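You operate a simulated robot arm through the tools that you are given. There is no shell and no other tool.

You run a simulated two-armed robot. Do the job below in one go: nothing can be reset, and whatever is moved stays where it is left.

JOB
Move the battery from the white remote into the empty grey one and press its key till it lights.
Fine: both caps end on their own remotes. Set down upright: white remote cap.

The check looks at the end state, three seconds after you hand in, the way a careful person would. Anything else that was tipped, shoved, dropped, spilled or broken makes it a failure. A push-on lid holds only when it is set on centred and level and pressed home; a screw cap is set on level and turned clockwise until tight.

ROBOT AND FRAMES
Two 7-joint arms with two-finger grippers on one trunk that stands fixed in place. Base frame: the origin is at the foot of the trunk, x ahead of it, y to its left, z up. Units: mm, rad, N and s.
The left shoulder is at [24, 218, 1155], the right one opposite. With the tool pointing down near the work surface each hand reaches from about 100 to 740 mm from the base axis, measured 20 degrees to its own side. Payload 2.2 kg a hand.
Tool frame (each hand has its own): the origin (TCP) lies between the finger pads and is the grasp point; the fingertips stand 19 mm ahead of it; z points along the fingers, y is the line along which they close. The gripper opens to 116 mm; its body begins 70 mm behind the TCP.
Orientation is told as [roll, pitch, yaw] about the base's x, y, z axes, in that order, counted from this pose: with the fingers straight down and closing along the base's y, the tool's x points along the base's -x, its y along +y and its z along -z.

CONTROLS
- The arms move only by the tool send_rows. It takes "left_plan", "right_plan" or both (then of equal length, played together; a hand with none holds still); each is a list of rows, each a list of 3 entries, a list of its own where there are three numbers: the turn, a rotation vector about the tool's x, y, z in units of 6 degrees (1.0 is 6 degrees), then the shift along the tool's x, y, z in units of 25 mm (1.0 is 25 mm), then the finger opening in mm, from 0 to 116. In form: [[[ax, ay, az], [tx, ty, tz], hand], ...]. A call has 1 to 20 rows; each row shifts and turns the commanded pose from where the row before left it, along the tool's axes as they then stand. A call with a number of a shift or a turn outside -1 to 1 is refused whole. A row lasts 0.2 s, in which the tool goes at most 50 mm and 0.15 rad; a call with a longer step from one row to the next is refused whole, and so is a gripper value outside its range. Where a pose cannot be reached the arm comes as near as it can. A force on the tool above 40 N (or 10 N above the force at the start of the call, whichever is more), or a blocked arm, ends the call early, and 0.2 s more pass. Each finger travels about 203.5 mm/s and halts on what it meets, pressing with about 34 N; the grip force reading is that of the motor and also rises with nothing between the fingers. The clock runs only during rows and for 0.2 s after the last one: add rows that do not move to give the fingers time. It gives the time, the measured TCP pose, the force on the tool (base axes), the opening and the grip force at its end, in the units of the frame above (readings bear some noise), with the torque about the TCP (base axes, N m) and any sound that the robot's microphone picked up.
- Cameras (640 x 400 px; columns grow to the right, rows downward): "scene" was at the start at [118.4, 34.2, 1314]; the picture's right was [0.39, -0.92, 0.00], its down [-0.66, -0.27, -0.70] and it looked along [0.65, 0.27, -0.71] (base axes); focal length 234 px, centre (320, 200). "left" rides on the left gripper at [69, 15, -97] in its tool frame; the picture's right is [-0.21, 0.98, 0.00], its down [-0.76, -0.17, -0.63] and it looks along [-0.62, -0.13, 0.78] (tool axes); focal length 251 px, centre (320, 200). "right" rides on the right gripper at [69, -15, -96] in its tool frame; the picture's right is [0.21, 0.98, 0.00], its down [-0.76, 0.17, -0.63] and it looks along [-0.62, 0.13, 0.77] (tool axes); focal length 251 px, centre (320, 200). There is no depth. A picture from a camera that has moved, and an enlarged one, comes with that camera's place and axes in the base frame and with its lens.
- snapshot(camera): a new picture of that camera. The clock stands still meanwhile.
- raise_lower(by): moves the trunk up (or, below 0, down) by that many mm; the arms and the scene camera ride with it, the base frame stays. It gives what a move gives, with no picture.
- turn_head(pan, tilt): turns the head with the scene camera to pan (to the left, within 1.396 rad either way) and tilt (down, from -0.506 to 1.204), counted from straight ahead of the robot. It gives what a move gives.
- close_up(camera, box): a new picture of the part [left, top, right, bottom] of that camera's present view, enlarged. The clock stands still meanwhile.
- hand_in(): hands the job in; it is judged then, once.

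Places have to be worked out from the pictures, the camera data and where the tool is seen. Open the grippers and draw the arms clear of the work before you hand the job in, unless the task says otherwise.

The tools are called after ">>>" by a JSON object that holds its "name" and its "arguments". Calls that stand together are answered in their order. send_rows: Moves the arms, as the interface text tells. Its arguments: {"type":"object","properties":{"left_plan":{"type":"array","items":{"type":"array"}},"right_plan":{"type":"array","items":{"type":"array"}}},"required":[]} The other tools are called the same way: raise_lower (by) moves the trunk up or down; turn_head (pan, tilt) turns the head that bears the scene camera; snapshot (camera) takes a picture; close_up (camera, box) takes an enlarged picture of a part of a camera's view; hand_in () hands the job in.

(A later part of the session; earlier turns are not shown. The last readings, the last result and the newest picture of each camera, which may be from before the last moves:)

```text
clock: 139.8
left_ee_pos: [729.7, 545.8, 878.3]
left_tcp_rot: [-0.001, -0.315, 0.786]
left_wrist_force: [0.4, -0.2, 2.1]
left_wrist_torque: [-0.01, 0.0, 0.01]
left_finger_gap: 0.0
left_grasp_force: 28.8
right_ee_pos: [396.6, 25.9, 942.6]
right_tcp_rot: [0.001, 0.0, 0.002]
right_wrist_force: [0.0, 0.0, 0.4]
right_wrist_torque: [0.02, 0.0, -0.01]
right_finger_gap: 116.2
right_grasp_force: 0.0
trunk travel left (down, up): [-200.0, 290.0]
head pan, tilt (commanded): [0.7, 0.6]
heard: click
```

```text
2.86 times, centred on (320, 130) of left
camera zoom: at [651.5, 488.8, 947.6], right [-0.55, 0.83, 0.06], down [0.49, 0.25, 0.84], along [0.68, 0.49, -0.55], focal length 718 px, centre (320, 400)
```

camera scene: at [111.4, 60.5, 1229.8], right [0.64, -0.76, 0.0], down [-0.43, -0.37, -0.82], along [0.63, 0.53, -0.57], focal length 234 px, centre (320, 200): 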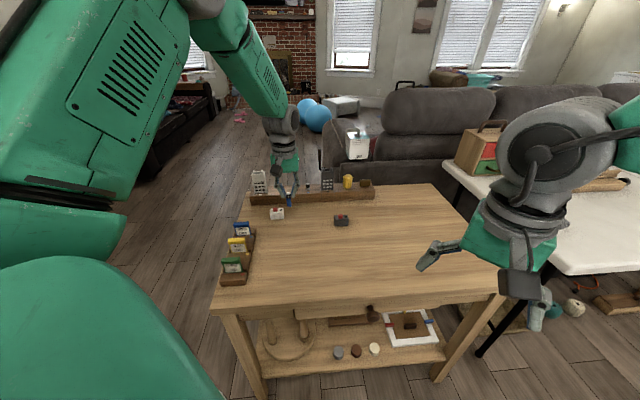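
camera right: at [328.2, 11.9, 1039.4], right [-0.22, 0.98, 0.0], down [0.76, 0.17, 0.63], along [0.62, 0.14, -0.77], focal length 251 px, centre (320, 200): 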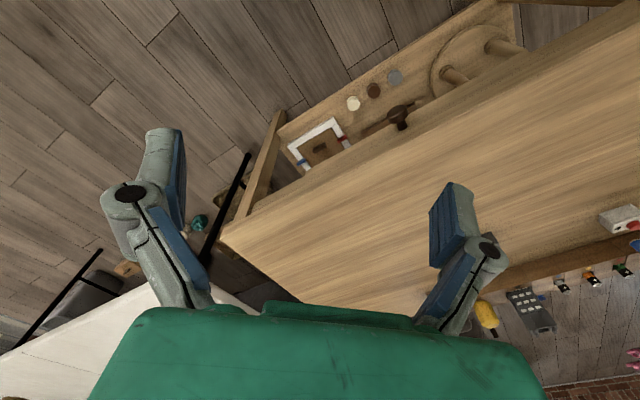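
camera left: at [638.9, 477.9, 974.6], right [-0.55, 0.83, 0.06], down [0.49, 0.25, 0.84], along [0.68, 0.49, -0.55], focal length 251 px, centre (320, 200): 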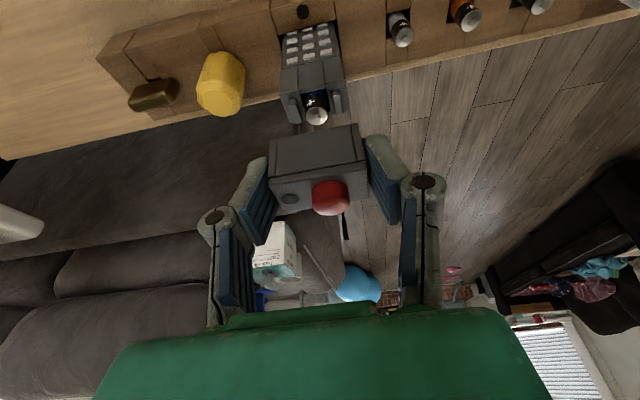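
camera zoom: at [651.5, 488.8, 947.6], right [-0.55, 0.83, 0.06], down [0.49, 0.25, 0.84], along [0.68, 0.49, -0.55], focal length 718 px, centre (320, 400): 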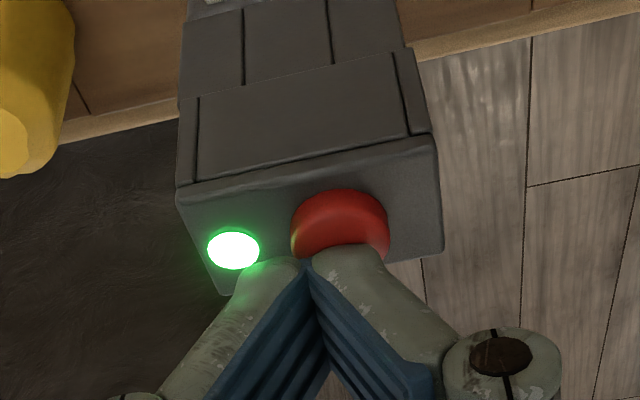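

Click — and the lamp lights green. I'll lift off gently and check that it stays lit.

>>> {"name": "send_rows", "arguments": {"left_plan": [[[0, 0, 0], [-0.025, 0, -0.076], 0], [[0, 0, 0], [-0.062, 0, -0.19], 0], [[0, 0, 0], [-0.25, 0, -0.76], 0], [[0, 0, 0], [-0.25, 0, -0.76], 0], [[0, 0, 0], [0, 0, 0], 0]]}}

>>> {"name": "close_up", "arguments": {"camera": "left", "box": [250, 30, 390, 140]}}

>>> {"name": "close_up", "arguments": {"camera": "scene", "box": [318, 150, 348, 180]}}

```text
clock: 141.1
left_ee_pos: [731.0, 544.9, 925.2]
left_tcp_rot: [0.0, -0.312, 0.786]
left_wrist_force: [0.0, 0.1, -0.2]
left_wrist_torque: [-0.01, -0.03, -0.03]
left_finger_gap: 0.4
left_grasp_force: 28.6
right_ee_pos: [397.6, 25.5, 941.3]
right_tcp_rot: [-0.002, -0.001, 0.0]
right_wrist_force: [-0.7, 0.8, -0.4]
right_wrist_torque: [-0.02, 0.03, 0.01]
right_finger_gap: 116.0
right_grasp_force: 0.0
trunk travel left (down, up): [-200.0, 290.0]
head pan, tilt (commanded): [0.7, 0.6]
```

```text
3.64 times, centred on (320, 85) of left
camera zoom: at [653.5, 488.8, 995.4], right [-0.55, 0.83, 0.07], down [0.49, 0.25, 0.83], along [0.68, 0.49, -0.55], focal length 914 px, centre (320, 618)
```

zoom: 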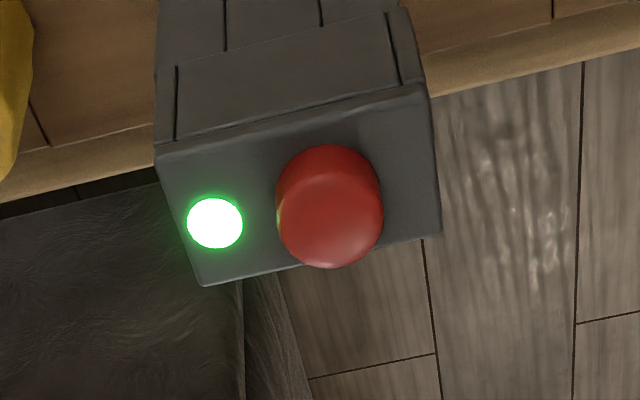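

```text
13.33 times, centred on (333, 165) of scene
camera zoom: at [112.5, 60.5, 1229.6], right [0.64, -0.76, 0.0], down [-0.44, -0.37, -0.82], along [0.63, 0.53, -0.57], focal length 3127 px, centre (147, 667)
```

zoom: 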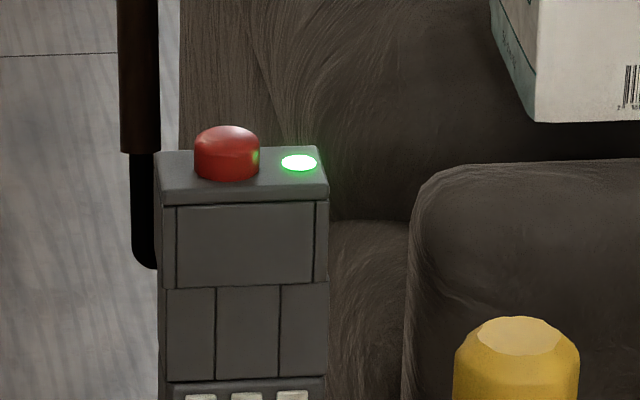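

Lamp stays lit. Now I'll put the white cap back on the white remote too. First move back over the bench to view the white cap, opening the fingers on the way.

>>> {"name": "send_rows", "arguments": {"left_plan": [[[0, 0, 0], [0.54, 0.3, -0.176], 20], [[0, 0, 0], [0.54, 0.767, -0.176], 40], [[0, 0, 0], [0.54, 0.767, -0.176], 60], [[0, 0, 0], [0.54, 0.767, -0.176], 80], [[0, 0, 0], [0.54, 0.767, -0.176], 80], [[0, 0, 0], [0.54, 0.767, -0.176], 80], [[0, 0, 0], [0.54, 0.767, -0.176], 80], [[0, 0, 0], [0.54, 0.767, -0.176], 80], [[0, 0, 0], [0.54, 0.767, -0.176], 80], [[0, 0, 0], [0.54, 0.767, -0.176], 80], [[0, 0, 0], [0.309, 0.467, 0.951], 80], [[0, 0, 0], [0.309, 0, 0.951], 80], [[0, 0, 0], [0.309, 0, 0.951], 80], [[0, 0, 0], [0, 0, 0], 80]]}}

>>> {"name": "snapshot", "arguments": {"camera": "left"}}

>>> {"name": "snapshot", "arguments": {"camera": "scene"}}

```text
clock: 144.1
left_ee_pos: [492.2, 579.2, 848.7]
left_tcp_rot: [-0.001, -0.315, 0.787]
left_wrist_force: [0.6, 0.0, -0.2]
left_wrist_torque: [0.03, -0.03, 0.0]
left_finger_gap: 80.2
left_grasp_force: 0.0
right_ee_pos: [397.8, 26.1, 940.8]
right_tcp_rot: [0.001, -0.001, 0.001]
right_wrist_force: [1.2, 0.1, 0.0]
right_wrist_torque: [-0.01, -0.02, -0.02]
right_finger_gap: 115.9
right_grasp_force: 0.0
trunk travel left (down, up): [-200.0, 290.0]
head pan, tilt (commanded): [0.7, 0.6]
```

```text
taken
camera left: at [414.3, 523.3, 918.1], right [-0.55, 0.83, 0.06], down [0.49, 0.25, 0.84], along [0.68, 0.49, -0.55], focal length 251 px, centre (320, 200)
```

left: 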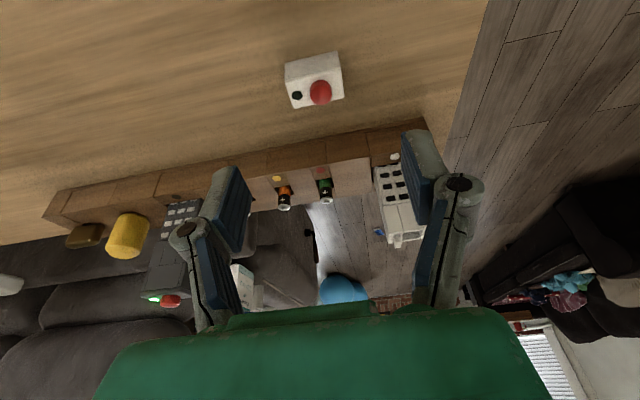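

```text
taken
camera scene: at [111.0, 60.8, 1229.8], right [0.64, -0.76, 0.0], down [-0.43, -0.37, -0.82], along [0.63, 0.53, -0.57], focal length 234 px, centre (320, 200)
```

scene: 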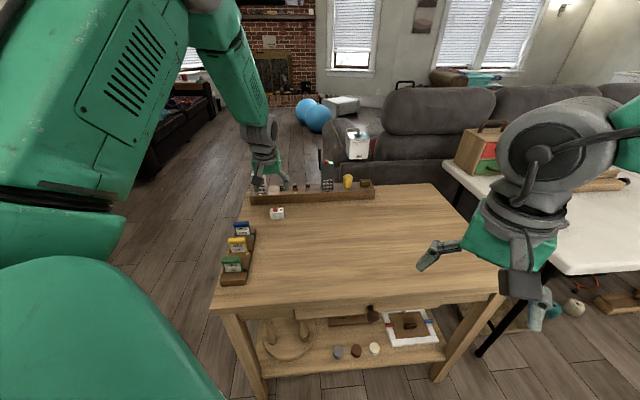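

Zoom on the white cap to locate it.

>>> {"name": "close_up", "arguments": {"camera": "left", "box": [265, 35, 365, 115]}}

>>> {"name": "close_up", "arguments": {"camera": "left", "box": [355, 140, 445, 260]}}

```text
5.00 times, centred on (315, 75) of left
camera zoom: at [414.3, 523.3, 918.1], right [-0.55, 0.83, 0.06], down [0.49, 0.25, 0.84], along [0.68, 0.49, -0.55], focal length 1257 px, centre (345, 825)
```

zoom: 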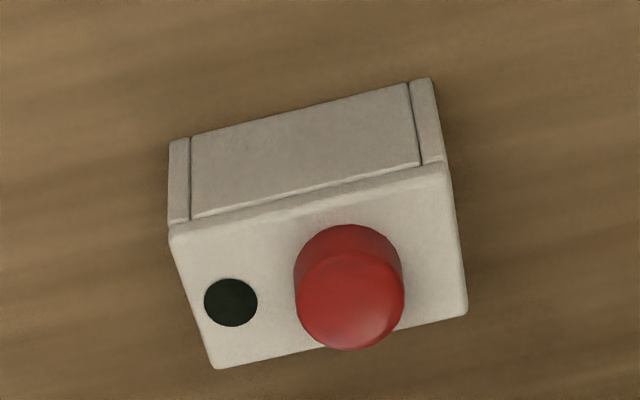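

```text
3.33 times, centred on (400, 200) of left
camera zoom: at [414.3, 523.3, 918.1], right [-0.55, 0.83, 0.06], down [0.49, 0.25, 0.84], along [0.68, 0.49, -0.55], focal length 838 px, centre (53, 200)
```

zoom: 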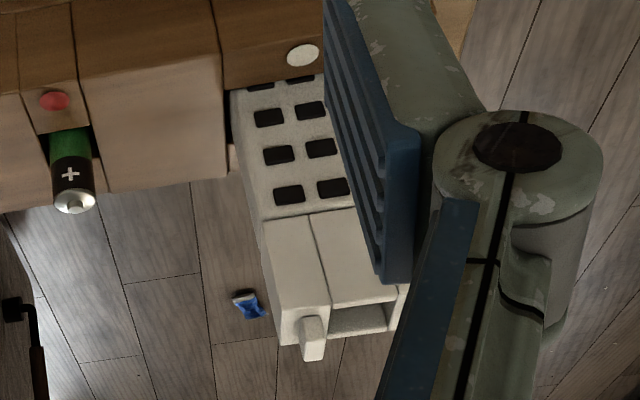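

White cap centre is 27.7 mm outward and 1.4 mm right of the TCP, square to the hand. Descend to just above it.

>>> {"name": "send_rows", "arguments": {"left_plan": [[[0, 0, 0], [0.025, -0.011, 0.74], 80], [[0, 0, 0], [0.025, -0.011, 0.74], 80], [[0, 0, 0], [0.025, -0.011, 0.74], 80], [[0, 0, 0], [0.025, -0.011, 0.74], 80], [[0, 0, 0], [0.024, -0.012, 0.74], 80], [[0, 0, 0], [0, 0, 0], 80]]}}

>>> {"name": "close_up", "arguments": {"camera": "left", "box": [230, 70, 410, 210]}}

>>> {"name": "close_up", "arguments": {"camera": "scene", "box": [245, 180, 305, 230]}}

```text
clock: 145.4
left_ee_pos: [510.9, 596.7, 760.8]
left_tcp_rot: [-0.001, -0.316, 0.787]
left_wrist_force: [-0.7, 0.3, 1.0]
left_wrist_torque: [0.01, 0.04, 0.0]
left_finger_gap: 80.3
left_grasp_force: 0.0
right_ee_pos: [397.0, 26.7, 943.7]
right_tcp_rot: [0.0, -0.002, 0.002]
right_wrist_force: [-0.1, 0.0, -0.3]
right_wrist_torque: [0.03, -0.02, -0.01]
right_finger_gap: 116.2
right_grasp_force: 0.1
trunk travel left (down, up): [-200.0, 290.0]
head pan, tilt (commanded): [0.7, 0.6]
```

```text
2.86 times, centred on (320, 140) of left
camera zoom: at [433.6, 540.5, 830.5], right [-0.55, 0.83, 0.06], down [0.49, 0.25, 0.84], along [0.68, 0.49, -0.55], focal length 718 px, centre (320, 371)
```

zoom: 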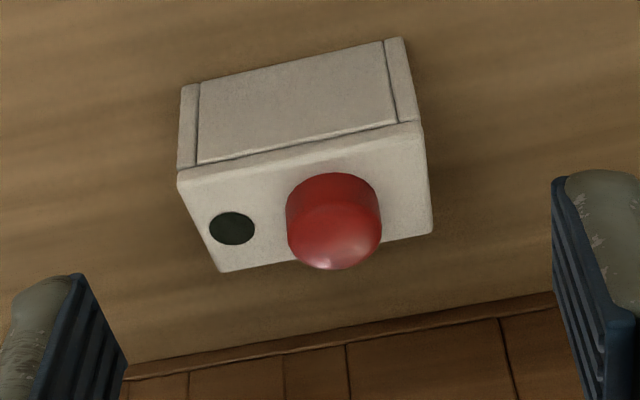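

```text
8.00 times, centred on (275, 205) of scene
camera zoom: at [111.2, 61.0, 1229.7], right [0.64, -0.76, 0.0], down [-0.44, -0.37, -0.82], along [0.63, 0.53, -0.57], focal length 1876 px, centre (680, 160)
```

zoom: 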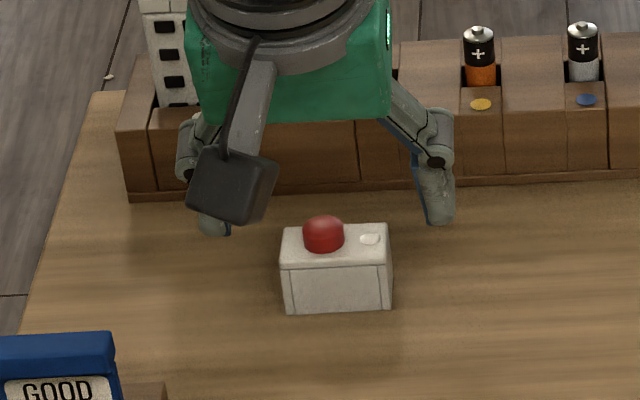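

Centred within 0.5 mm. Descend 32.5 mm and close on the cap.

>>> {"name": "send_rows", "arguments": {"left_plan": [[[0, 0, 0], [0.134, 0.014, 0.412], 80], [[0, 0, 0], [0.134, 0, 0.412], 70], [[0, 0, 0], [0.134, 0, 0.412], 60], [[0, 0, 0], [0, 0, 0], 52], [[0, 0, 0], [0, 0, 0], 48], [[0, 0, 0], [0, 0, 0], 44], [[0, 0, 0], [0, 0, 0], 30], [[0, 0, 0], [0, 0, 0], 0]]}}

>>> {"name": "close_up", "arguments": {"camera": "left", "box": [230, 100, 410, 240]}}

>>> {"name": "close_up", "arguments": {"camera": "scene", "box": [245, 180, 305, 230]}}

```text
clock: 147.2
left_ee_pos: [511.5, 597.4, 728.6]
left_tcp_rot: [-0.002, -0.315, 0.787]
left_wrist_force: [-0.3, -0.1, 0.8]
left_wrist_torque: [-0.01, -0.04, -0.02]
left_finger_gap: 45.0
left_grasp_force: 33.6
right_ee_pos: [397.8, 25.2, 943.0]
right_tcp_rot: [-0.001, -0.003, 0.001]
right_wrist_force: [0.1, -0.4, -0.6]
right_wrist_torque: [-0.02, 0.02, -0.02]
right_finger_gap: 115.8
right_grasp_force: 0.1
trunk travel left (down, up): [-200.0, 290.0]
head pan, tilt (commanded): [0.7, 0.6]
```

```text
2.86 times, centred on (320, 170) of left
camera zoom: at [433.3, 540.7, 797.3], right [-0.55, 0.83, 0.06], down [0.49, 0.25, 0.84], along [0.68, 0.49, -0.55], focal length 718 px, centre (320, 286)
```

zoom: 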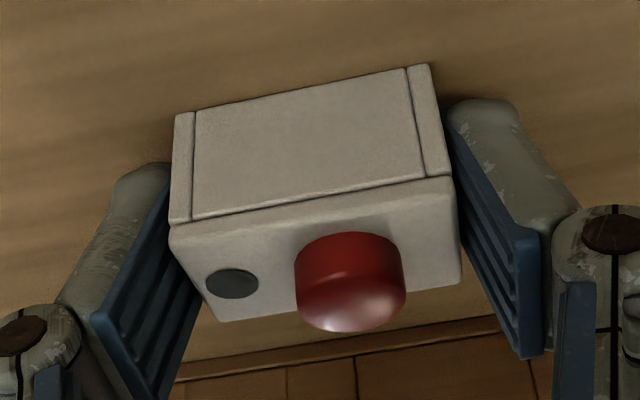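

```text
8.00 times, centred on (275, 205) of scene
camera zoom: at [111.5, 60.9, 1229.7], right [0.64, -0.76, 0.0], down [-0.44, -0.37, -0.82], along [0.63, 0.53, -0.57], focal length 1876 px, centre (680, 160)
```

zoom: 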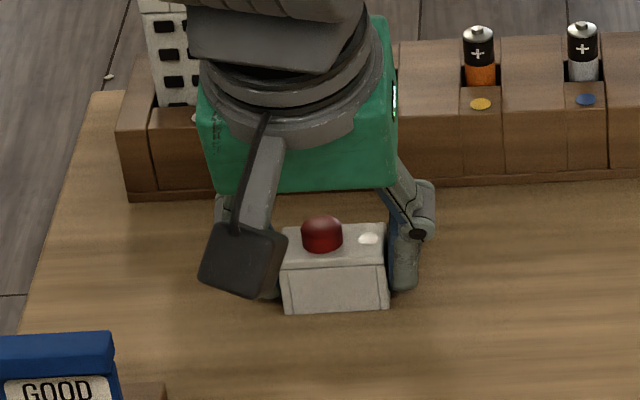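

White cap gripped in the same way as the grey one. Lift ~175 mm.

>>> {"name": "send_rows", "arguments": {"left_plan": [[[0, 0, 0], [-0.06, 0, -0.19], 0], [[0, 0, 0], [-0.124, 0, -0.38], 0], [[0, 0, 0], [-0.3, 0, -0.92], 0], [[0, 0, 0], [-0.3, 0, -0.92], 0], [[0, 0, 0], [-0.3, 0, -0.92], 0], [[0, 0, 0], [-0.3, 0, -0.92], 0], [[0, 0, 0], [-0.3, 0, -0.92], 0], [[0, 0, 0], [-0.3, 0, -0.92], 0], [[0, 0, 0], [-0.18, 0, -0.56], 0], [[0, 0, 0], [0, 0, 0], 0]]}}

>>> {"name": "turn_head", "arguments": {"pan": 0.9, "tilt": 0.6}}

>>> {"name": "snapshot", "arguments": {"camera": "left"}}

>>> {"name": "snapshot", "arguments": {"camera": "scene"}}

```text
clock: 149.4
left_ee_pos: [511.1, 598.2, 903.7]
left_tcp_rot: [-0.001, -0.311, 0.786]
left_wrist_force: [0.8, 1.0, -0.4]
left_wrist_torque: [0.02, 0.0, -0.02]
left_finger_gap: 45.3
left_grasp_force: 34.2
right_ee_pos: [398.0, 25.5, 941.2]
right_tcp_rot: [0.001, -0.003, 0.001]
right_wrist_force: [-0.3, 0.8, -1.1]
right_wrist_torque: [0.0, 0.01, 0.0]
right_finger_gap: 115.8
right_grasp_force: 0.1
trunk travel left (down, up): [-200.0, 290.0]
head pan, tilt (commanded): [0.7, 0.6]
```

```text
clock: 150.2
left_ee_pos: [511.1, 598.4, 903.3]
left_tcp_rot: [-0.001, -0.312, 0.788]
left_wrist_force: [0.1, -0.7, -0.3]
left_wrist_torque: [0.01, 0.04, -0.01]
left_finger_gap: 45.0
left_grasp_force: 34.4
right_ee_pos: [396.9, 26.9, 942.0]
right_tcp_rot: [0.001, 0.0, 0.002]
right_wrist_force: [-0.2, 0.4, 0.5]
right_wrist_torque: [-0.01, 0.01, 0.01]
right_finger_gap: 115.9
right_grasp_force: 0.0
trunk travel left (down, up): [-200.0, 290.0]
head pan, tilt (commanded): [0.901, 0.6]
```

```text
taken
camera left: at [432.6, 541.5, 973.3], right [-0.55, 0.83, 0.06], down [0.49, 0.25, 0.83], along [0.68, 0.49, -0.55], focal length 251 px, centre (320, 200)
```

left: 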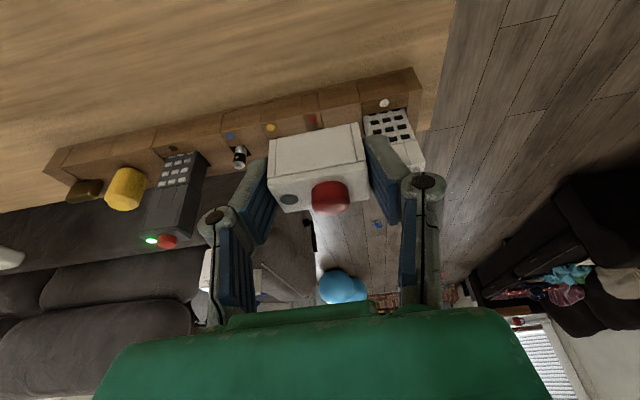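

```text
taken
camera scene: at [98.6, 73.0, 1229.7], right [0.78, -0.62, 0.0], down [-0.35, -0.45, -0.82], along [0.51, 0.64, -0.57], focal length 234 px, centre (320, 200)
```

scene: 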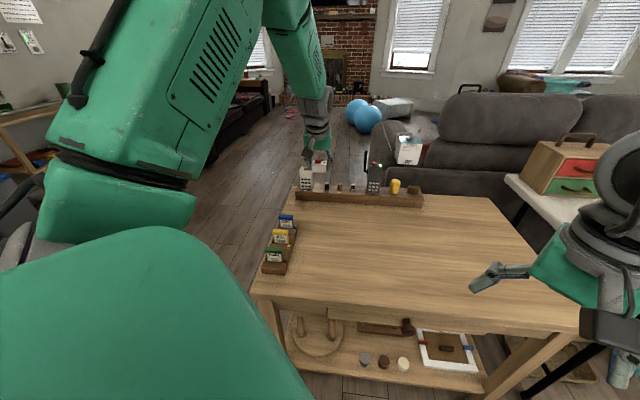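

Carry the cap toward the white remote, stopping ~12 mm short for alignment.

>>> {"name": "send_rows", "arguments": {"left_plan": [[[0, 0, 0], [-0.635, 0.423, 0.206], 0], [[0, 0, 0], [-0.635, 0.423, 0.206], 0], [[0, 0, 0], [-0.635, 0.423, 0.206], 0], [[0, 0, 0], [-0.635, 0.423, 0.206], 0], [[0, 0, 0], [-0.635, 0.423, 0.206], 0], [[0, 0, 0], [-0.635, 0.423, 0.206], 0], [[0, 0, 0], [0, 0, 0], 0]]}}

>>> {"name": "close_up", "arguments": {"camera": "scene", "box": [285, 140, 330, 190]}}

>>> {"name": "close_up", "arguments": {"camera": "left", "box": [255, 60, 375, 160]}}

```text
clock: 151.8
left_ee_pos: [536.9, 714.5, 903.4]
left_tcp_rot: [-0.003, -0.314, 0.786]
left_wrist_force: [0.1, 0.6, -1.1]
left_wrist_torque: [0.0, 0.01, 0.02]
left_finger_gap: 45.1
left_grasp_force: 33.8
right_ee_pos: [398.2, 25.9, 942.1]
right_tcp_rot: [0.001, -0.002, 0.002]
right_wrist_force: [0.0, 0.0, 0.4]
right_wrist_torque: [0.04, 0.0, 0.03]
right_finger_gap: 116.0
right_grasp_force: 0.1
trunk travel left (down, up): [-200.0, 290.0]
head pan, tilt (commanded): [0.901, 0.6]
```

```text
8.00 times, centred on (308, 165) of scene
camera zoom: at [98.6, 74.3, 1229.7], right [0.78, -0.62, 0.0], down [-0.35, -0.45, -0.82], along [0.51, 0.64, -0.57], focal length 1876 px, centre (420, 480)
```

zoom: 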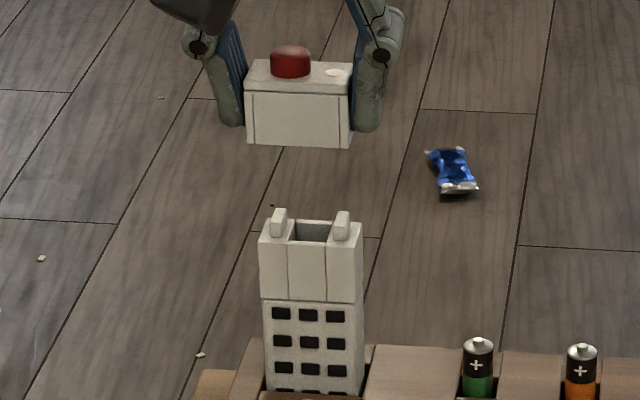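

```text
4.00 times, centred on (315, 110) of left
camera zoom: at [459.1, 658.0, 972.9], right [-0.55, 0.83, 0.07], down [0.49, 0.25, 0.84], along [0.68, 0.49, -0.55], focal length 1006 px, centre (340, 560)
```

zoom: 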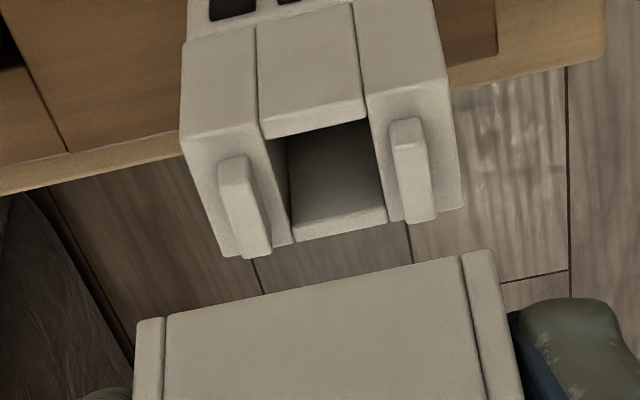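

Using the grey-cap experience (the far-distance estimate over-reads), I'll go 6 mm outward and 20 mm down, then compare against the aligned picture I had for the grey remote.

>>> {"name": "send_rows", "arguments": {"left_plan": [[[0, 0, 0], [-0.228, 0.012, 0.074], 0], [[0, 0, 0], [0.124, 0, 0.38], 0], [[0, 0, 0], [0.124, 0, 0.38], 0], [[0, 0, 0], [0, 0, 0], 0]]}}

>>> {"name": "close_up", "arguments": {"camera": "scene", "box": [288, 150, 328, 190]}}

>>> {"name": "close_up", "arguments": {"camera": "left", "box": [265, 80, 365, 160]}}

```text
clock: 152.8
left_ee_pos: [540.3, 717.9, 883.3]
left_tcp_rot: [-0.001, -0.312, 0.786]
left_wrist_force: [0.0, -0.6, 0.4]
left_wrist_torque: [0.03, 0.0, -0.05]
left_finger_gap: 45.3
left_grasp_force: 33.7
right_ee_pos: [397.3, 26.2, 941.4]
right_tcp_rot: [0.001, -0.002, 0.004]
right_wrist_force: [0.4, -0.1, 0.6]
right_wrist_torque: [0.01, 0.0, 0.01]
right_finger_gap: 116.3
right_grasp_force: 0.0
trunk travel left (down, up): [-200.0, 290.0]
head pan, tilt (commanded): [0.901, 0.6]
```

```text
10.00 times, centred on (308, 170) of scene
camera zoom: at [98.6, 74.0, 1229.7], right [0.78, -0.62, 0.0], down [-0.35, -0.45, -0.82], along [0.51, 0.64, -0.57], focal length 2345 px, centre (440, 500)
```

zoom: 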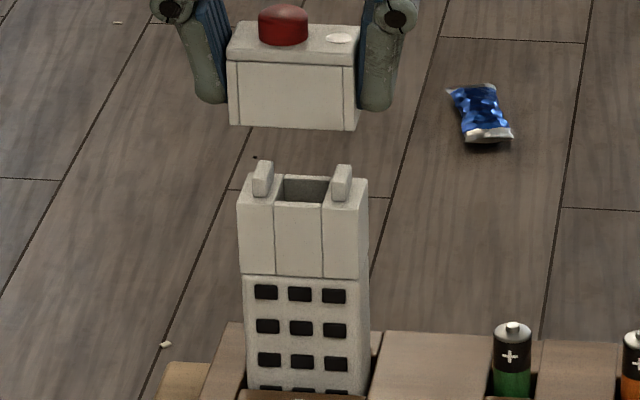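

```text
5.00 times, centred on (315, 120) of left
camera zoom: at [463.1, 661.4, 953.0], right [-0.55, 0.83, 0.06], down [0.49, 0.25, 0.83], along [0.68, 0.49, -0.55], focal length 1257 px, centre (345, 600)
```

zoom: 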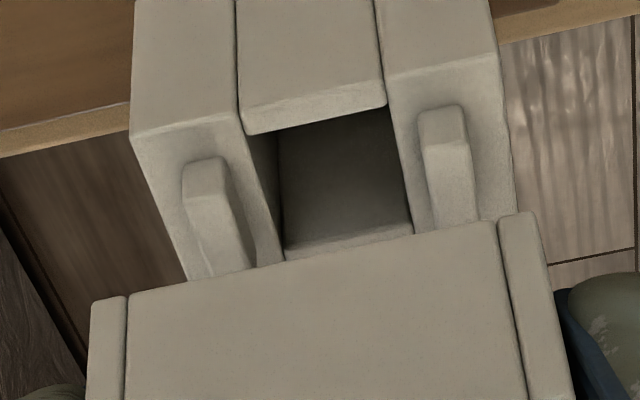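

Next increment: 3 mm further outward and 12 mm down (rim still above the prongs), then re-measure.

>>> {"name": "send_rows", "arguments": {"left_plan": [[[0, 0, 0], [-0.114, 0, 0.037], 0], [[0, 0, 0], [0.074, 0, 0.228], 0], [[0, 0, 0], [0.074, 0, 0.228], 0], [[0, 0, 0], [0, 0, 0], 0]]}}

>>> {"name": "close_up", "arguments": {"camera": "scene", "box": [293, 155, 323, 185]}}

>>> {"name": "close_up", "arguments": {"camera": "left", "box": [265, 80, 365, 160]}}

```text
clock: 153.8
left_ee_pos: [544.1, 719.9, 871.0]
left_tcp_rot: [-0.002, -0.314, 0.788]
left_wrist_force: [0.4, 0.7, 0.7]
left_wrist_torque: [0.0, -0.01, -0.01]
left_finger_gap: 45.1
left_grasp_force: 34.1
right_ee_pos: [397.3, 25.9, 942.2]
right_tcp_rot: [0.001, 0.0, 0.001]
right_wrist_force: [0.2, -0.2, -0.7]
right_wrist_torque: [-0.01, -0.01, 0.01]
right_finger_gap: 116.2
right_grasp_force: 0.1
trunk travel left (down, up): [-200.0, 290.0]
head pan, tilt (commanded): [0.901, 0.6]
```

```text
13.33 times, centred on (308, 170) of scene
camera zoom: at [98.7, 74.1, 1229.7], right [0.78, -0.62, 0.0], down [-0.35, -0.45, -0.82], along [0.51, 0.64, -0.57], focal length 3127 px, centre (480, 600)
```

zoom: 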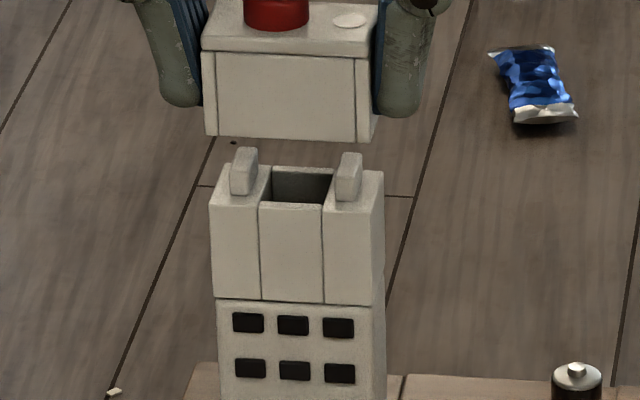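

```text
5.00 times, centred on (315, 120) of left
camera zoom: at [466.0, 664.1, 940.5], right [-0.55, 0.83, 0.06], down [0.49, 0.25, 0.84], along [0.68, 0.49, -0.55], focal length 1257 px, centre (345, 600)
```

zoom: 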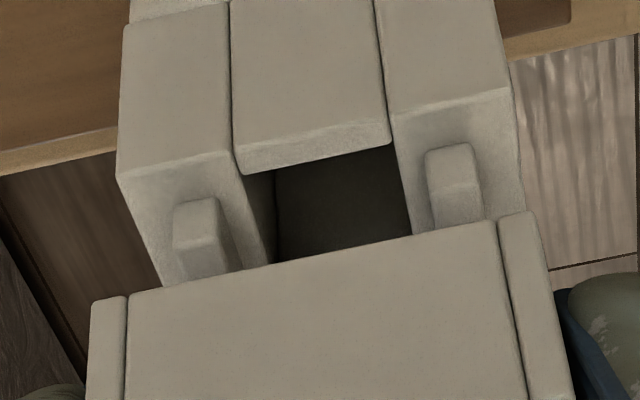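

Nearly aligned. Fine step: 0.6 mm outward and 8 mm down, then compare with the grey reference picture at this height.

>>> {"name": "send_rows", "arguments": {"left_plan": [[[0, 0, 0], [-0.023, 0, 0.007], 0], [[0, 0, 0], [0.05, 0, 0.152], 0], [[0, 0, 0], [0.05, 0, 0.152], 0], [[0, 0, 0], [0, 0, 0], 0]]}}

>>> {"name": "close_up", "arguments": {"camera": "scene", "box": [298, 162, 318, 182]}}

>>> {"name": "close_up", "arguments": {"camera": "left", "box": [265, 80, 365, 160]}}

```text
clock: 154.8
left_ee_pos: [544.1, 719.2, 863.8]
left_tcp_rot: [-0.001, -0.313, 0.787]
left_wrist_force: [0.7, -0.1, -1.0]
left_wrist_torque: [0.0, -0.01, 0.0]
left_finger_gap: 45.0
left_grasp_force: 34.1
right_ee_pos: [397.7, 25.4, 942.6]
right_tcp_rot: [0.001, -0.001, 0.002]
right_wrist_force: [0.0, -0.2, -0.2]
right_wrist_torque: [0.03, 0.02, -0.01]
right_finger_gap: 116.0
right_grasp_force: 0.0
trunk travel left (down, up): [-200.0, 290.0]
head pan, tilt (commanded): [0.901, 0.6]
```

```text
16.00 times, centred on (308, 172) of scene
camera zoom: at [98.7, 74.0, 1229.7], right [0.78, -0.62, 0.0], down [-0.35, -0.45, -0.82], along [0.51, 0.64, -0.57], focal length 3752 px, centre (512, 648)
```

zoom: 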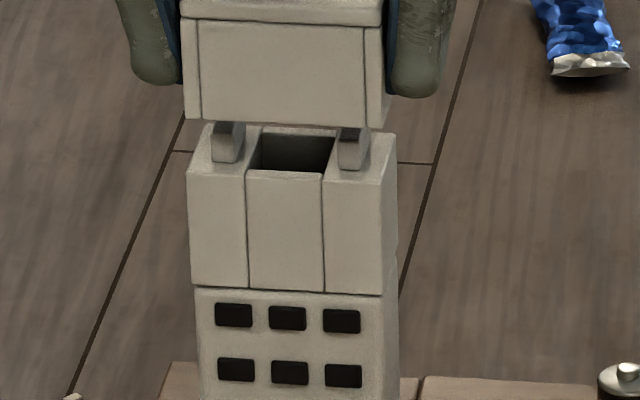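

```text
5.00 times, centred on (315, 120) of left
camera zoom: at [466.2, 663.5, 933.4], right [-0.55, 0.83, 0.06], down [0.49, 0.25, 0.83], along [0.68, 0.49, -0.55], focal length 1257 px, centre (345, 600)
```

zoom: 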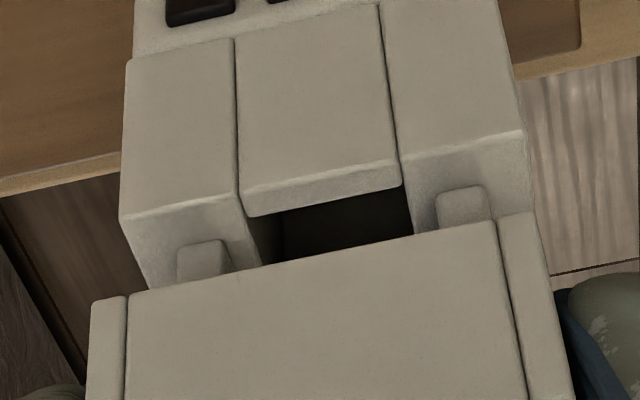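

Scene view says lateral alignment is within 0.3 mm, while the hand camera hints 1.5–2 mm. I'll zoom the hand camera on both edges to resolve this.

>>> {"name": "close_up", "arguments": {"camera": "left", "box": [265, 110, 305, 145]}}

>>> {"name": "close_up", "arguments": {"camera": "left", "box": [335, 95, 375, 130]}}

>>> {"name": "close_up", "arguments": {"camera": "scene", "box": [296, 158, 322, 178]}}

```text
11.43 times, centred on (285, 128) of left
camera zoom: at [466.2, 663.5, 933.4], right [-0.55, 0.83, 0.06], down [0.49, 0.25, 0.83], along [0.68, 0.49, -0.55], focal length 2874 px, centre (720, 1029)
```

zoom: 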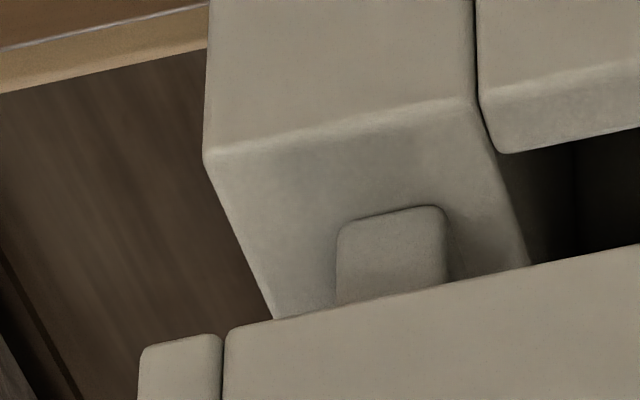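

```text
11.43 times, centred on (355, 112) of left
camera zoom: at [466.2, 663.5, 933.4], right [-0.55, 0.83, 0.06], down [0.49, 0.25, 0.83], along [0.68, 0.49, -0.55], focal length 2874 px, centre (-80, 1200)
```

zoom: 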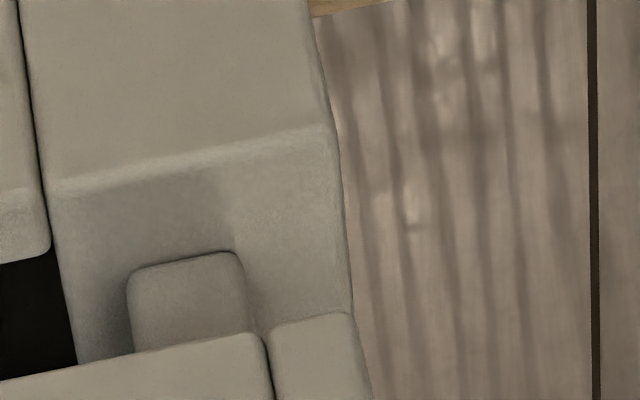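

```text
16.00 times, centred on (309, 168) of scene
camera zoom: at [98.7, 74.0, 1229.7], right [0.78, -0.62, 0.0], down [-0.35, -0.45, -0.82], along [0.51, 0.64, -0.57], focal length 3752 px, centre (496, 712)
```

zoom: 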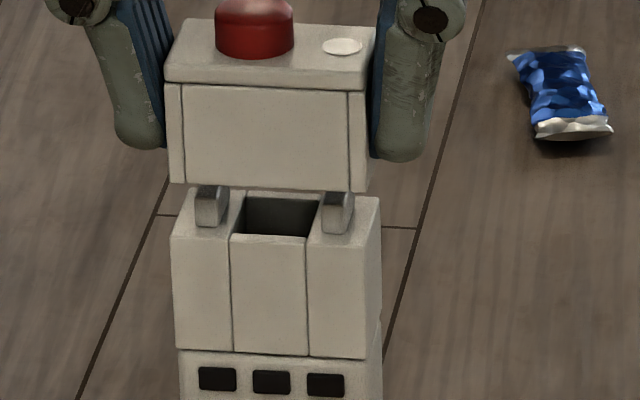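

Combining both: shift ~1.1 mm left and ~0.6 mm outward, then lower 4 mm and recheck.

>>> {"name": "send_rows", "arguments": {"left_plan": [[[0, 0, 0], [-0.023, 0.044, 0.0075], 0], [[0, 0, 0], [0.025, 0, 0.076], 0], [[0, 0, 0], [0.025, 0, 0.076], 0], [[0, 0, 0], [0, 0, 0], 0]]}}

>>> {"name": "close_up", "arguments": {"camera": "left", "box": [265, 80, 365, 160]}}

>>> {"name": "close_up", "arguments": {"camera": "scene", "box": [296, 160, 322, 180]}}

```text
clock: 155.8
left_ee_pos: [544.7, 721.5, 859.9]
left_tcp_rot: [-0.002, -0.314, 0.787]
left_wrist_force: [0.4, -0.4, -0.8]
left_wrist_torque: [0.0, -0.04, -0.02]
left_finger_gap: 45.3
left_grasp_force: 33.9
right_ee_pos: [396.5, 27.1, 941.5]
right_tcp_rot: [0.0, -0.002, 0.001]
right_wrist_force: [0.1, -0.2, 0.6]
right_wrist_torque: [-0.04, 0.0, 0.01]
right_finger_gap: 115.9
right_grasp_force: 0.1
trunk travel left (down, up): [-200.0, 290.0]
head pan, tilt (commanded): [0.901, 0.6]
```

```text
5.00 times, centred on (315, 120) of left
camera zoom: at [466.4, 664.8, 929.0], right [-0.55, 0.83, 0.06], down [0.49, 0.25, 0.84], along [0.68, 0.49, -0.55], focal length 1257 px, centre (345, 600)
```

zoom: 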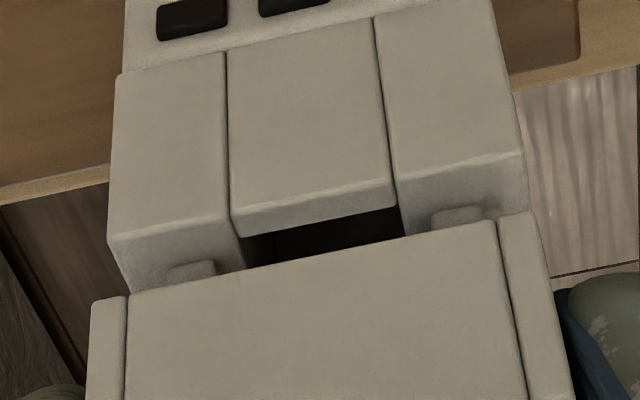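

```text
16.00 times, centred on (309, 170) of scene
camera zoom: at [98.7, 74.1, 1229.7], right [0.78, -0.62, 0.0], down [-0.35, -0.45, -0.82], along [0.51, 0.64, -0.57], focal length 3752 px, centre (496, 680)
```

zoom: 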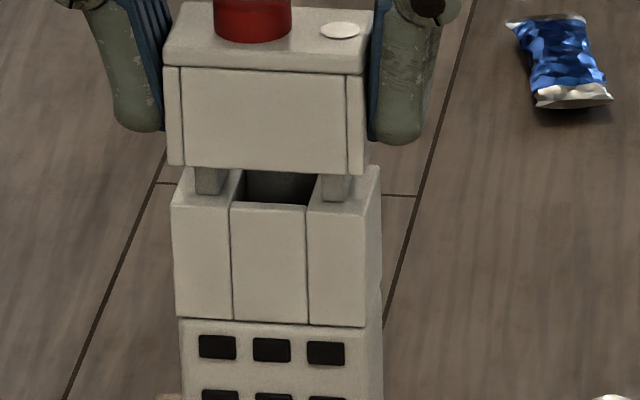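

Within ~0.5 mm on both views. Small trim (0.3 mm left, 0.4 mm out) and continue down 5 mm with force watch.

>>> {"name": "send_rows", "arguments": {"left_plan": [[[0, 0, 0], [-0.015, 0.012, 0.005], 0], [[0, 0, 0], [0.0125, 0, 0.038], 0], [[0, 0, 0], [0.0125, 0, 0.038], 0], [[0, 0, 0], [0.0125, 0, 0.038], 0], [[0, 0, 0], [0.0125, 0, 0.038], 0], [[0, 0, 0], [0.0125, 0, 0.038], 0], [[0, 0, 0], [0, 0, 0], 0]]}}

>>> {"name": "close_up", "arguments": {"camera": "left", "box": [265, 80, 365, 160]}}

>>> {"name": "close_up", "arguments": {"camera": "scene", "box": [296, 160, 322, 180]}}

```text
clock: 157.4
left_ee_pos: [542.7, 722.8, 856.3]
left_tcp_rot: [-0.002, -0.316, 0.786]
left_wrist_force: [0.0, 0.6, 7.8]
left_wrist_torque: [0.05, -0.1, 0.0]
left_finger_gap: 45.0
left_grasp_force: 34.1
right_ee_pos: [396.3, 25.2, 942.8]
right_tcp_rot: [0.004, -0.002, 0.002]
right_wrist_force: [0.2, -0.4, 0.5]
right_wrist_torque: [0.01, 0.0, 0.02]
right_finger_gap: 115.6
right_grasp_force: 0.1
trunk travel left (down, up): [-200.0, 290.0]
head pan, tilt (commanded): [0.901, 0.6]
```

```text
5.00 times, centred on (315, 120) of left
camera zoom: at [465.2, 666.0, 925.9], right [-0.55, 0.83, 0.07], down [0.49, 0.25, 0.84], along [0.68, 0.49, -0.54], focal length 1257 px, centre (345, 600)
```

zoom: 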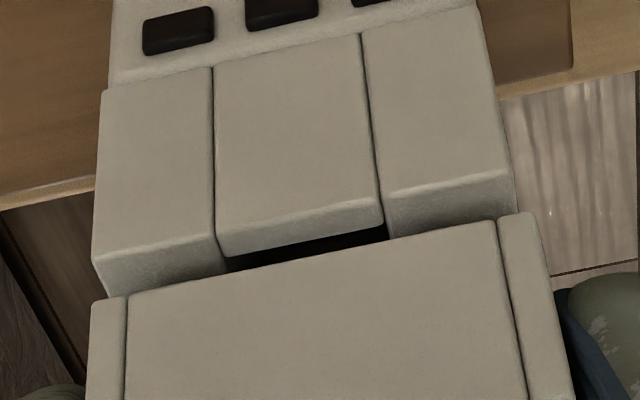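

```text
16.00 times, centred on (309, 170) of scene
camera zoom: at [97.6, 72.4, 1230.0], right [0.78, -0.62, 0.0], down [-0.35, -0.44, -0.82], along [0.51, 0.65, -0.57], focal length 3752 px, centre (496, 680)
```

zoom: 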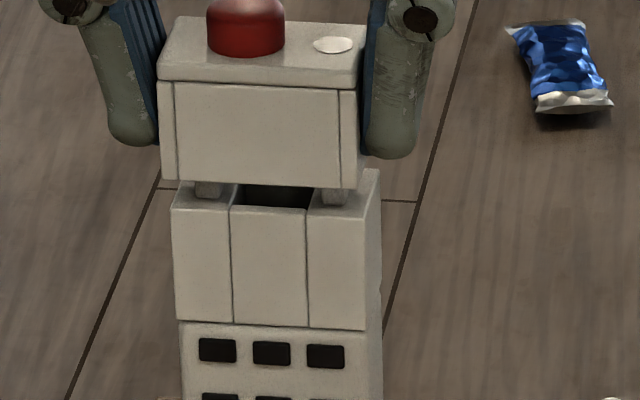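

7.8 N contact: the cap is touching a prong and being nudged left. I'll lift 3 mm, shift ~0.7 mm right and ~0.4 mm out, and re-measure carefully.

>>> {"name": "send_rows", "arguments": {"left_plan": [[[0, 0, 0], [-0.025, 0, -0.076], 0], [[0, 0, 0], [-0.015, 0, -0.046], 0], [[0, 0, 0], [-0.015, -0.028, 0.005], 0], [[0, 0, 0], [0, 0, 0], 0]]}}

>>> {"name": "close_up", "arguments": {"camera": "left", "box": [265, 80, 365, 160]}}

>>> {"name": "close_up", "arguments": {"camera": "scene", "box": [296, 160, 322, 180]}}

```text
clock: 158.4
left_ee_pos: [544.1, 722.8, 857.4]
left_tcp_rot: [-0.003, -0.312, 0.787]
left_wrist_force: [-0.5, 0.2, -0.4]
left_wrist_torque: [-0.01, 0.02, 0.01]
left_finger_gap: 44.9
left_grasp_force: 33.7
right_ee_pos: [397.9, 26.4, 943.4]
right_tcp_rot: [0.002, -0.001, 0.002]
right_wrist_force: [-0.2, -0.4, -0.5]
right_wrist_torque: [-0.04, 0.02, 0.0]
right_finger_gap: 116.1
right_grasp_force: 0.1
trunk travel left (down, up): [-200.0, 290.0]
head pan, tilt (commanded): [0.901, 0.6]
```

```text
5.00 times, centred on (315, 120) of left
camera zoom: at [465.9, 666.1, 927.4], right [-0.55, 0.83, 0.07], down [0.49, 0.25, 0.83], along [0.68, 0.49, -0.55], focal length 1257 px, centre (345, 600)
```

zoom: 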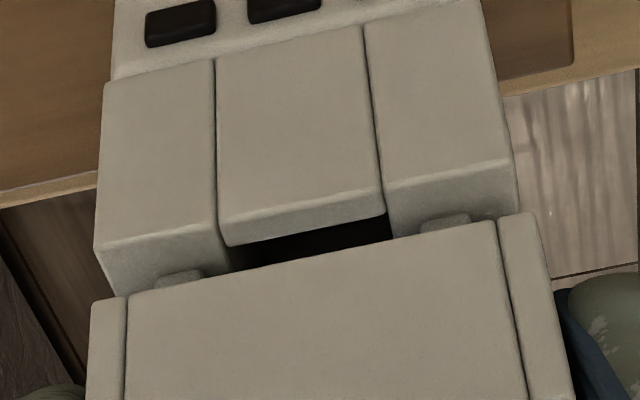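

```text
16.00 times, centred on (309, 170) of scene
camera zoom: at [98.8, 74.1, 1229.6], right [0.78, -0.62, 0.0], down [-0.35, -0.45, -0.82], along [0.51, 0.64, -0.57], focal length 3752 px, centre (496, 680)
```

zoom: 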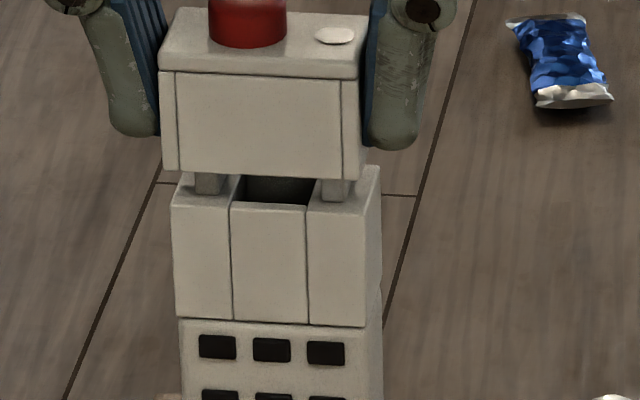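

Contact mechanics and the hand camera agree that the leftward nudge was toward alignment; I'm now close, but ~0.7 mm too far outward. Trim inward and try lowering 3 mm gently.

>>> {"name": "send_rows", "arguments": {"left_plan": [[[0, 0, 0], [0.027, 0.008, -0.009], 0], [[0, 0, 0], [0.0125, 0, 0.038], 0], [[0, 0, 0], [0.0125, 0, 0.038], 0], [[0, 0, 0], [0, 0, 0], 0]]}}

>>> {"name": "close_up", "arguments": {"camera": "left", "box": [265, 80, 365, 160]}}

>>> {"name": "close_up", "arguments": {"camera": "scene", "box": [296, 160, 322, 180]}}

```text
clock: 159.4
left_ee_pos: [543.6, 722.0, 856.5]
left_tcp_rot: [-0.001, -0.315, 0.786]
left_wrist_force: [0.1, 0.3, 0.6]
left_wrist_torque: [0.03, -0.02, -0.01]
left_finger_gap: 45.1
left_grasp_force: 34.1
right_ee_pos: [396.9, 26.7, 944.3]
right_tcp_rot: [-0.001, -0.002, 0.002]
right_wrist_force: [0.4, 1.4, -1.0]
right_wrist_torque: [0.01, 0.03, 0.0]
right_finger_gap: 115.7
right_grasp_force: 0.0
trunk travel left (down, up): [-200.0, 290.0]
head pan, tilt (commanded): [0.901, 0.6]
```

```text
5.00 times, centred on (315, 120) of left
camera zoom: at [465.3, 665.4, 926.2], right [-0.55, 0.83, 0.07], down [0.49, 0.25, 0.84], along [0.68, 0.49, -0.55], focal length 1257 px, centre (345, 600)
```

zoom: 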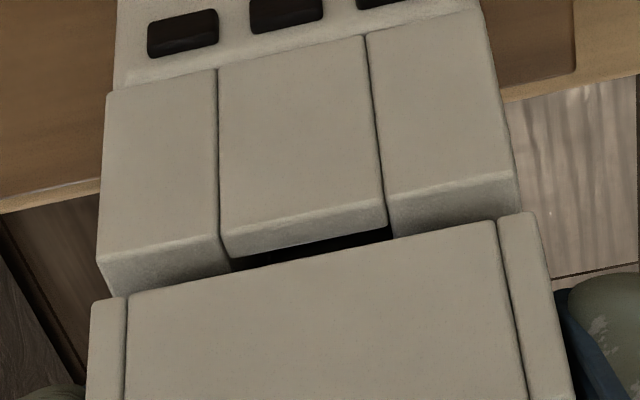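

```text
16.00 times, centred on (309, 170) of scene
camera zoom: at [98.6, 74.0, 1229.7], right [0.78, -0.62, 0.0], down [-0.35, -0.45, -0.82], along [0.51, 0.64, -0.57], focal length 3752 px, centre (496, 680)
```

zoom: 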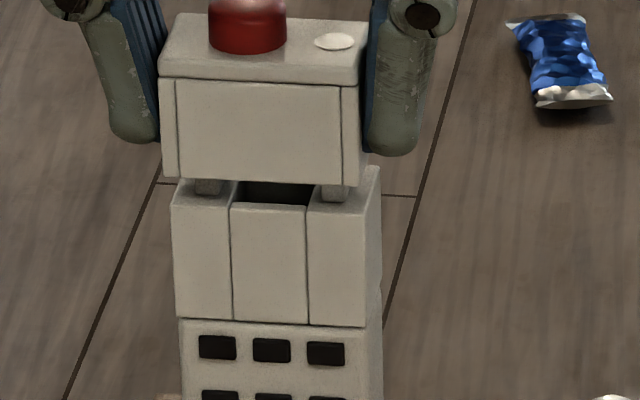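

The hand-camera picture is now identical to the one where the grey cap slid on freely, and there's no contact at a height where it touched before. Lower 2 mm more gently.

>>> {"name": "send_rows", "arguments": {"left_plan": [[[0, 0, 0], [0.0125, 0, 0.038], 0], [[0, 0, 0], [0.0125, 0, 0.038], 0], [[0, 0, 0], [0, 0, 0], 0]]}}

>>> {"name": "close_up", "arguments": {"camera": "scene", "box": [296, 160, 322, 180]}}

```text
clock: 160.2
left_ee_pos: [543.2, 720.6, 856.1]
left_tcp_rot: [-0.002, -0.316, 0.788]
left_wrist_force: [-1.8, 3.6, 13.1]
left_wrist_torque: [0.3, -0.01, 0.02]
left_finger_gap: 45.1
left_grasp_force: 33.7
right_ee_pos: [396.4, 24.8, 943.3]
right_tcp_rot: [0.003, -0.002, 0.002]
right_wrist_force: [0.2, 0.4, 0.1]
right_wrist_torque: [0.02, 0.0, 0.04]
right_finger_gap: 115.9
right_grasp_force: 0.1
trunk travel left (down, up): [-200.0, 290.0]
head pan, tilt (commanded): [0.901, 0.6]
```

```text
16.00 times, centred on (309, 170) of scene
camera zoom: at [96.7, 72.2, 1230.1], right [0.78, -0.62, 0.0], down [-0.35, -0.44, -0.82], along [0.51, 0.65, -0.57], focal length 3752 px, centre (496, 680)
```

zoom: 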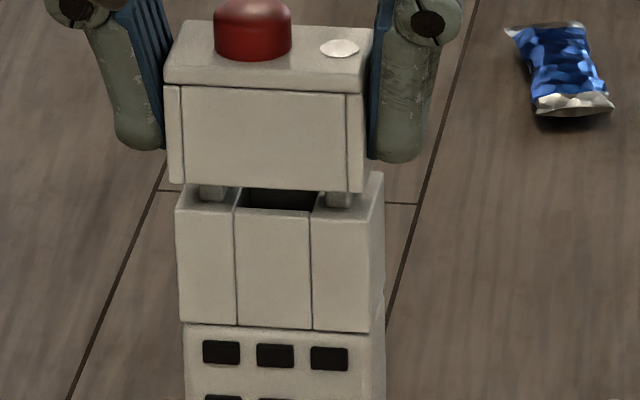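

Contact again (13 N), and torque places it at the rear of the prongs, pushing outward/left. I'll lift off 4 mm and turn the right hand's camera toward this remote for a third viewing angle.

>>> {"name": "send_rows", "arguments": {"left_plan": [[[0, 0, 0], [-0.025, 0, -0.076], 0], [[0, 0, 0], [-0.025, 0, -0.076], 0], [[0, 0, 0], [0, 0, 0], 0], [[0, 0, 0], [0, 0, 0], 0], [[0, 0, 0], [0, 0, 0], 0], [[0, 0, 0], [0, 0, 0], 0], [[0, 0, 0], [0, 0, 0], 0], [[0, 0, 0], [0, 0, 0], 0]], "right_plan": [[[0, 0, -1], [0, 0, 0], 116], [[0, 0, -1], [0, 0, 0], 116], [[0, 0, -1], [0, 0, 0], 116], [[0, 0, -1], [0, 0, 0], 116], [[0, 0, -1], [0, 0, 0], 116], [[0, 0, -1], [0, 0, 0], 116], [[0, 0, -1], [0, 0, 0], 116], [[0, 0, 0], [0, 0, 0], 116]]}}

>>> {"name": "snapshot", "arguments": {"camera": "right"}}

>>> {"name": "close_up", "arguments": {"camera": "scene", "box": [296, 160, 322, 180]}}

```text
clock: 162.0
left_ee_pos: [544.0, 719.9, 856.9]
left_tcp_rot: [-0.003, -0.314, 0.786]
left_wrist_force: [0.0, 0.7, 0.2]
left_wrist_torque: [-0.01, -0.06, -0.02]
left_finger_gap: 45.2
left_grasp_force: 33.6
right_ee_pos: [396.4, 27.5, 942.1]
right_tcp_rot: [0.0, -0.001, 0.735]
right_wrist_force: [-0.3, -0.1, -0.1]
right_wrist_torque: [-0.01, -0.02, -0.01]
right_finger_gap: 116.0
right_grasp_force: 0.0
trunk travel left (down, up): [-200.0, 290.0]
head pan, tilt (commanded): [0.901, 0.6]
```

```text
taken
camera right: at [356.0, -30.5, 1039.5], right [-0.81, 0.58, 0.0], down [0.45, 0.63, 0.63], along [0.37, 0.52, -0.77], focal length 251 px, centre (320, 200)
```

right: 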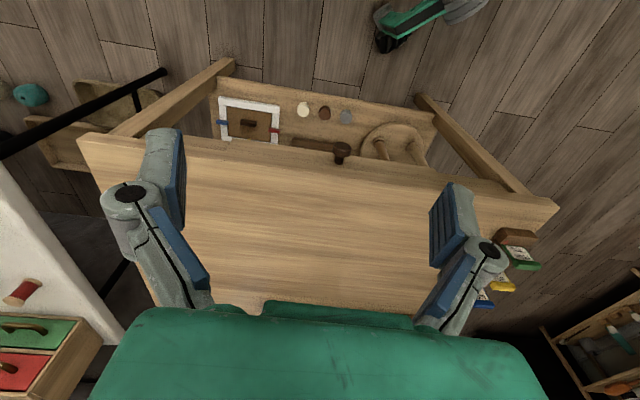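

```text
16.00 times, centred on (309, 170) of scene
camera zoom: at [99.0, 73.8, 1229.7], right [0.78, -0.62, 0.0], down [-0.35, -0.45, -0.82], along [0.51, 0.64, -0.57], focal length 3752 px, centre (496, 680)
```

zoom: 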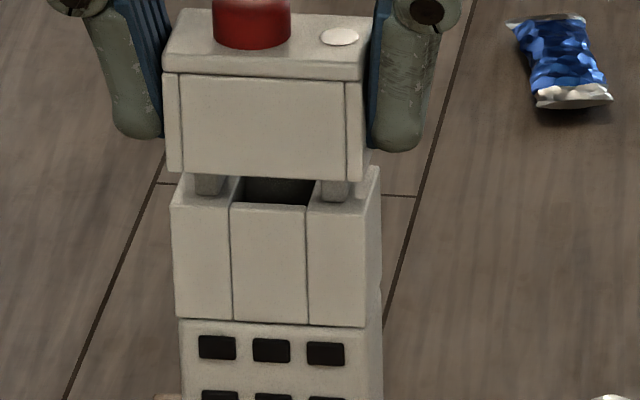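

The palm blocks that view; tilting the right hand outward 30° should bring the remote into its camera's view.

>>> {"name": "send_rows", "arguments": {"right_plan": [[[0, -1, 0], [0, 0, 0], 116], [[0, -1, 0], [0, 0, 0], 116], [[0, -1, 0], [0, 0, 0], 116], [[0, -1, 0], [0, 0, 0], 116], [[0, -1, 0], [0, 0, 0], 116], [[0, 0, 0], [0, 0, 0], 116]]}}

>>> {"name": "snapshot", "arguments": {"camera": "right"}}

```text
clock: 163.4
left_ee_pos: [544.3, 721.0, 857.2]
left_tcp_rot: [-0.002, -0.313, 0.788]
left_wrist_force: [-0.4, -0.4, -0.3]
left_wrist_torque: [0.02, 0.01, -0.03]
left_finger_gap: 45.0
left_grasp_force: 33.8
right_ee_pos: [397.2, 25.5, 942.2]
right_tcp_rot: [0.0, -0.525, 0.734]
right_wrist_force: [-0.3, -0.3, -0.1]
right_wrist_torque: [-0.03, 0.0, -0.01]
right_finger_gap: 116.0
right_grasp_force: 0.0
trunk travel left (down, up): [-200.0, 290.0]
head pan, tilt (commanded): [0.901, 0.6]
```

```text
taken
camera right: at [326.8, -57.3, 991.8], right [-0.79, 0.6, -0.11], down [0.14, 0.35, 0.93], along [0.59, 0.72, -0.36], focal length 251 px, centre (320, 200)
```

right: 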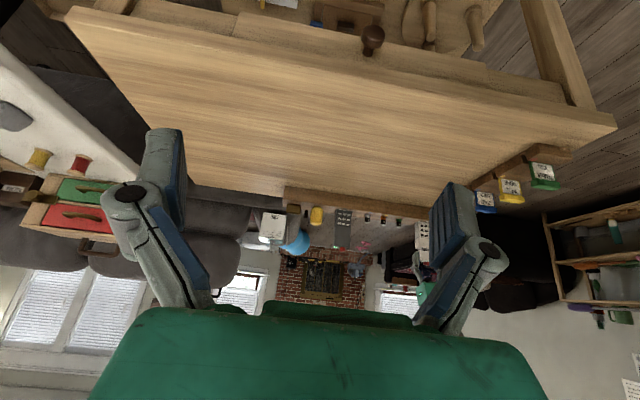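

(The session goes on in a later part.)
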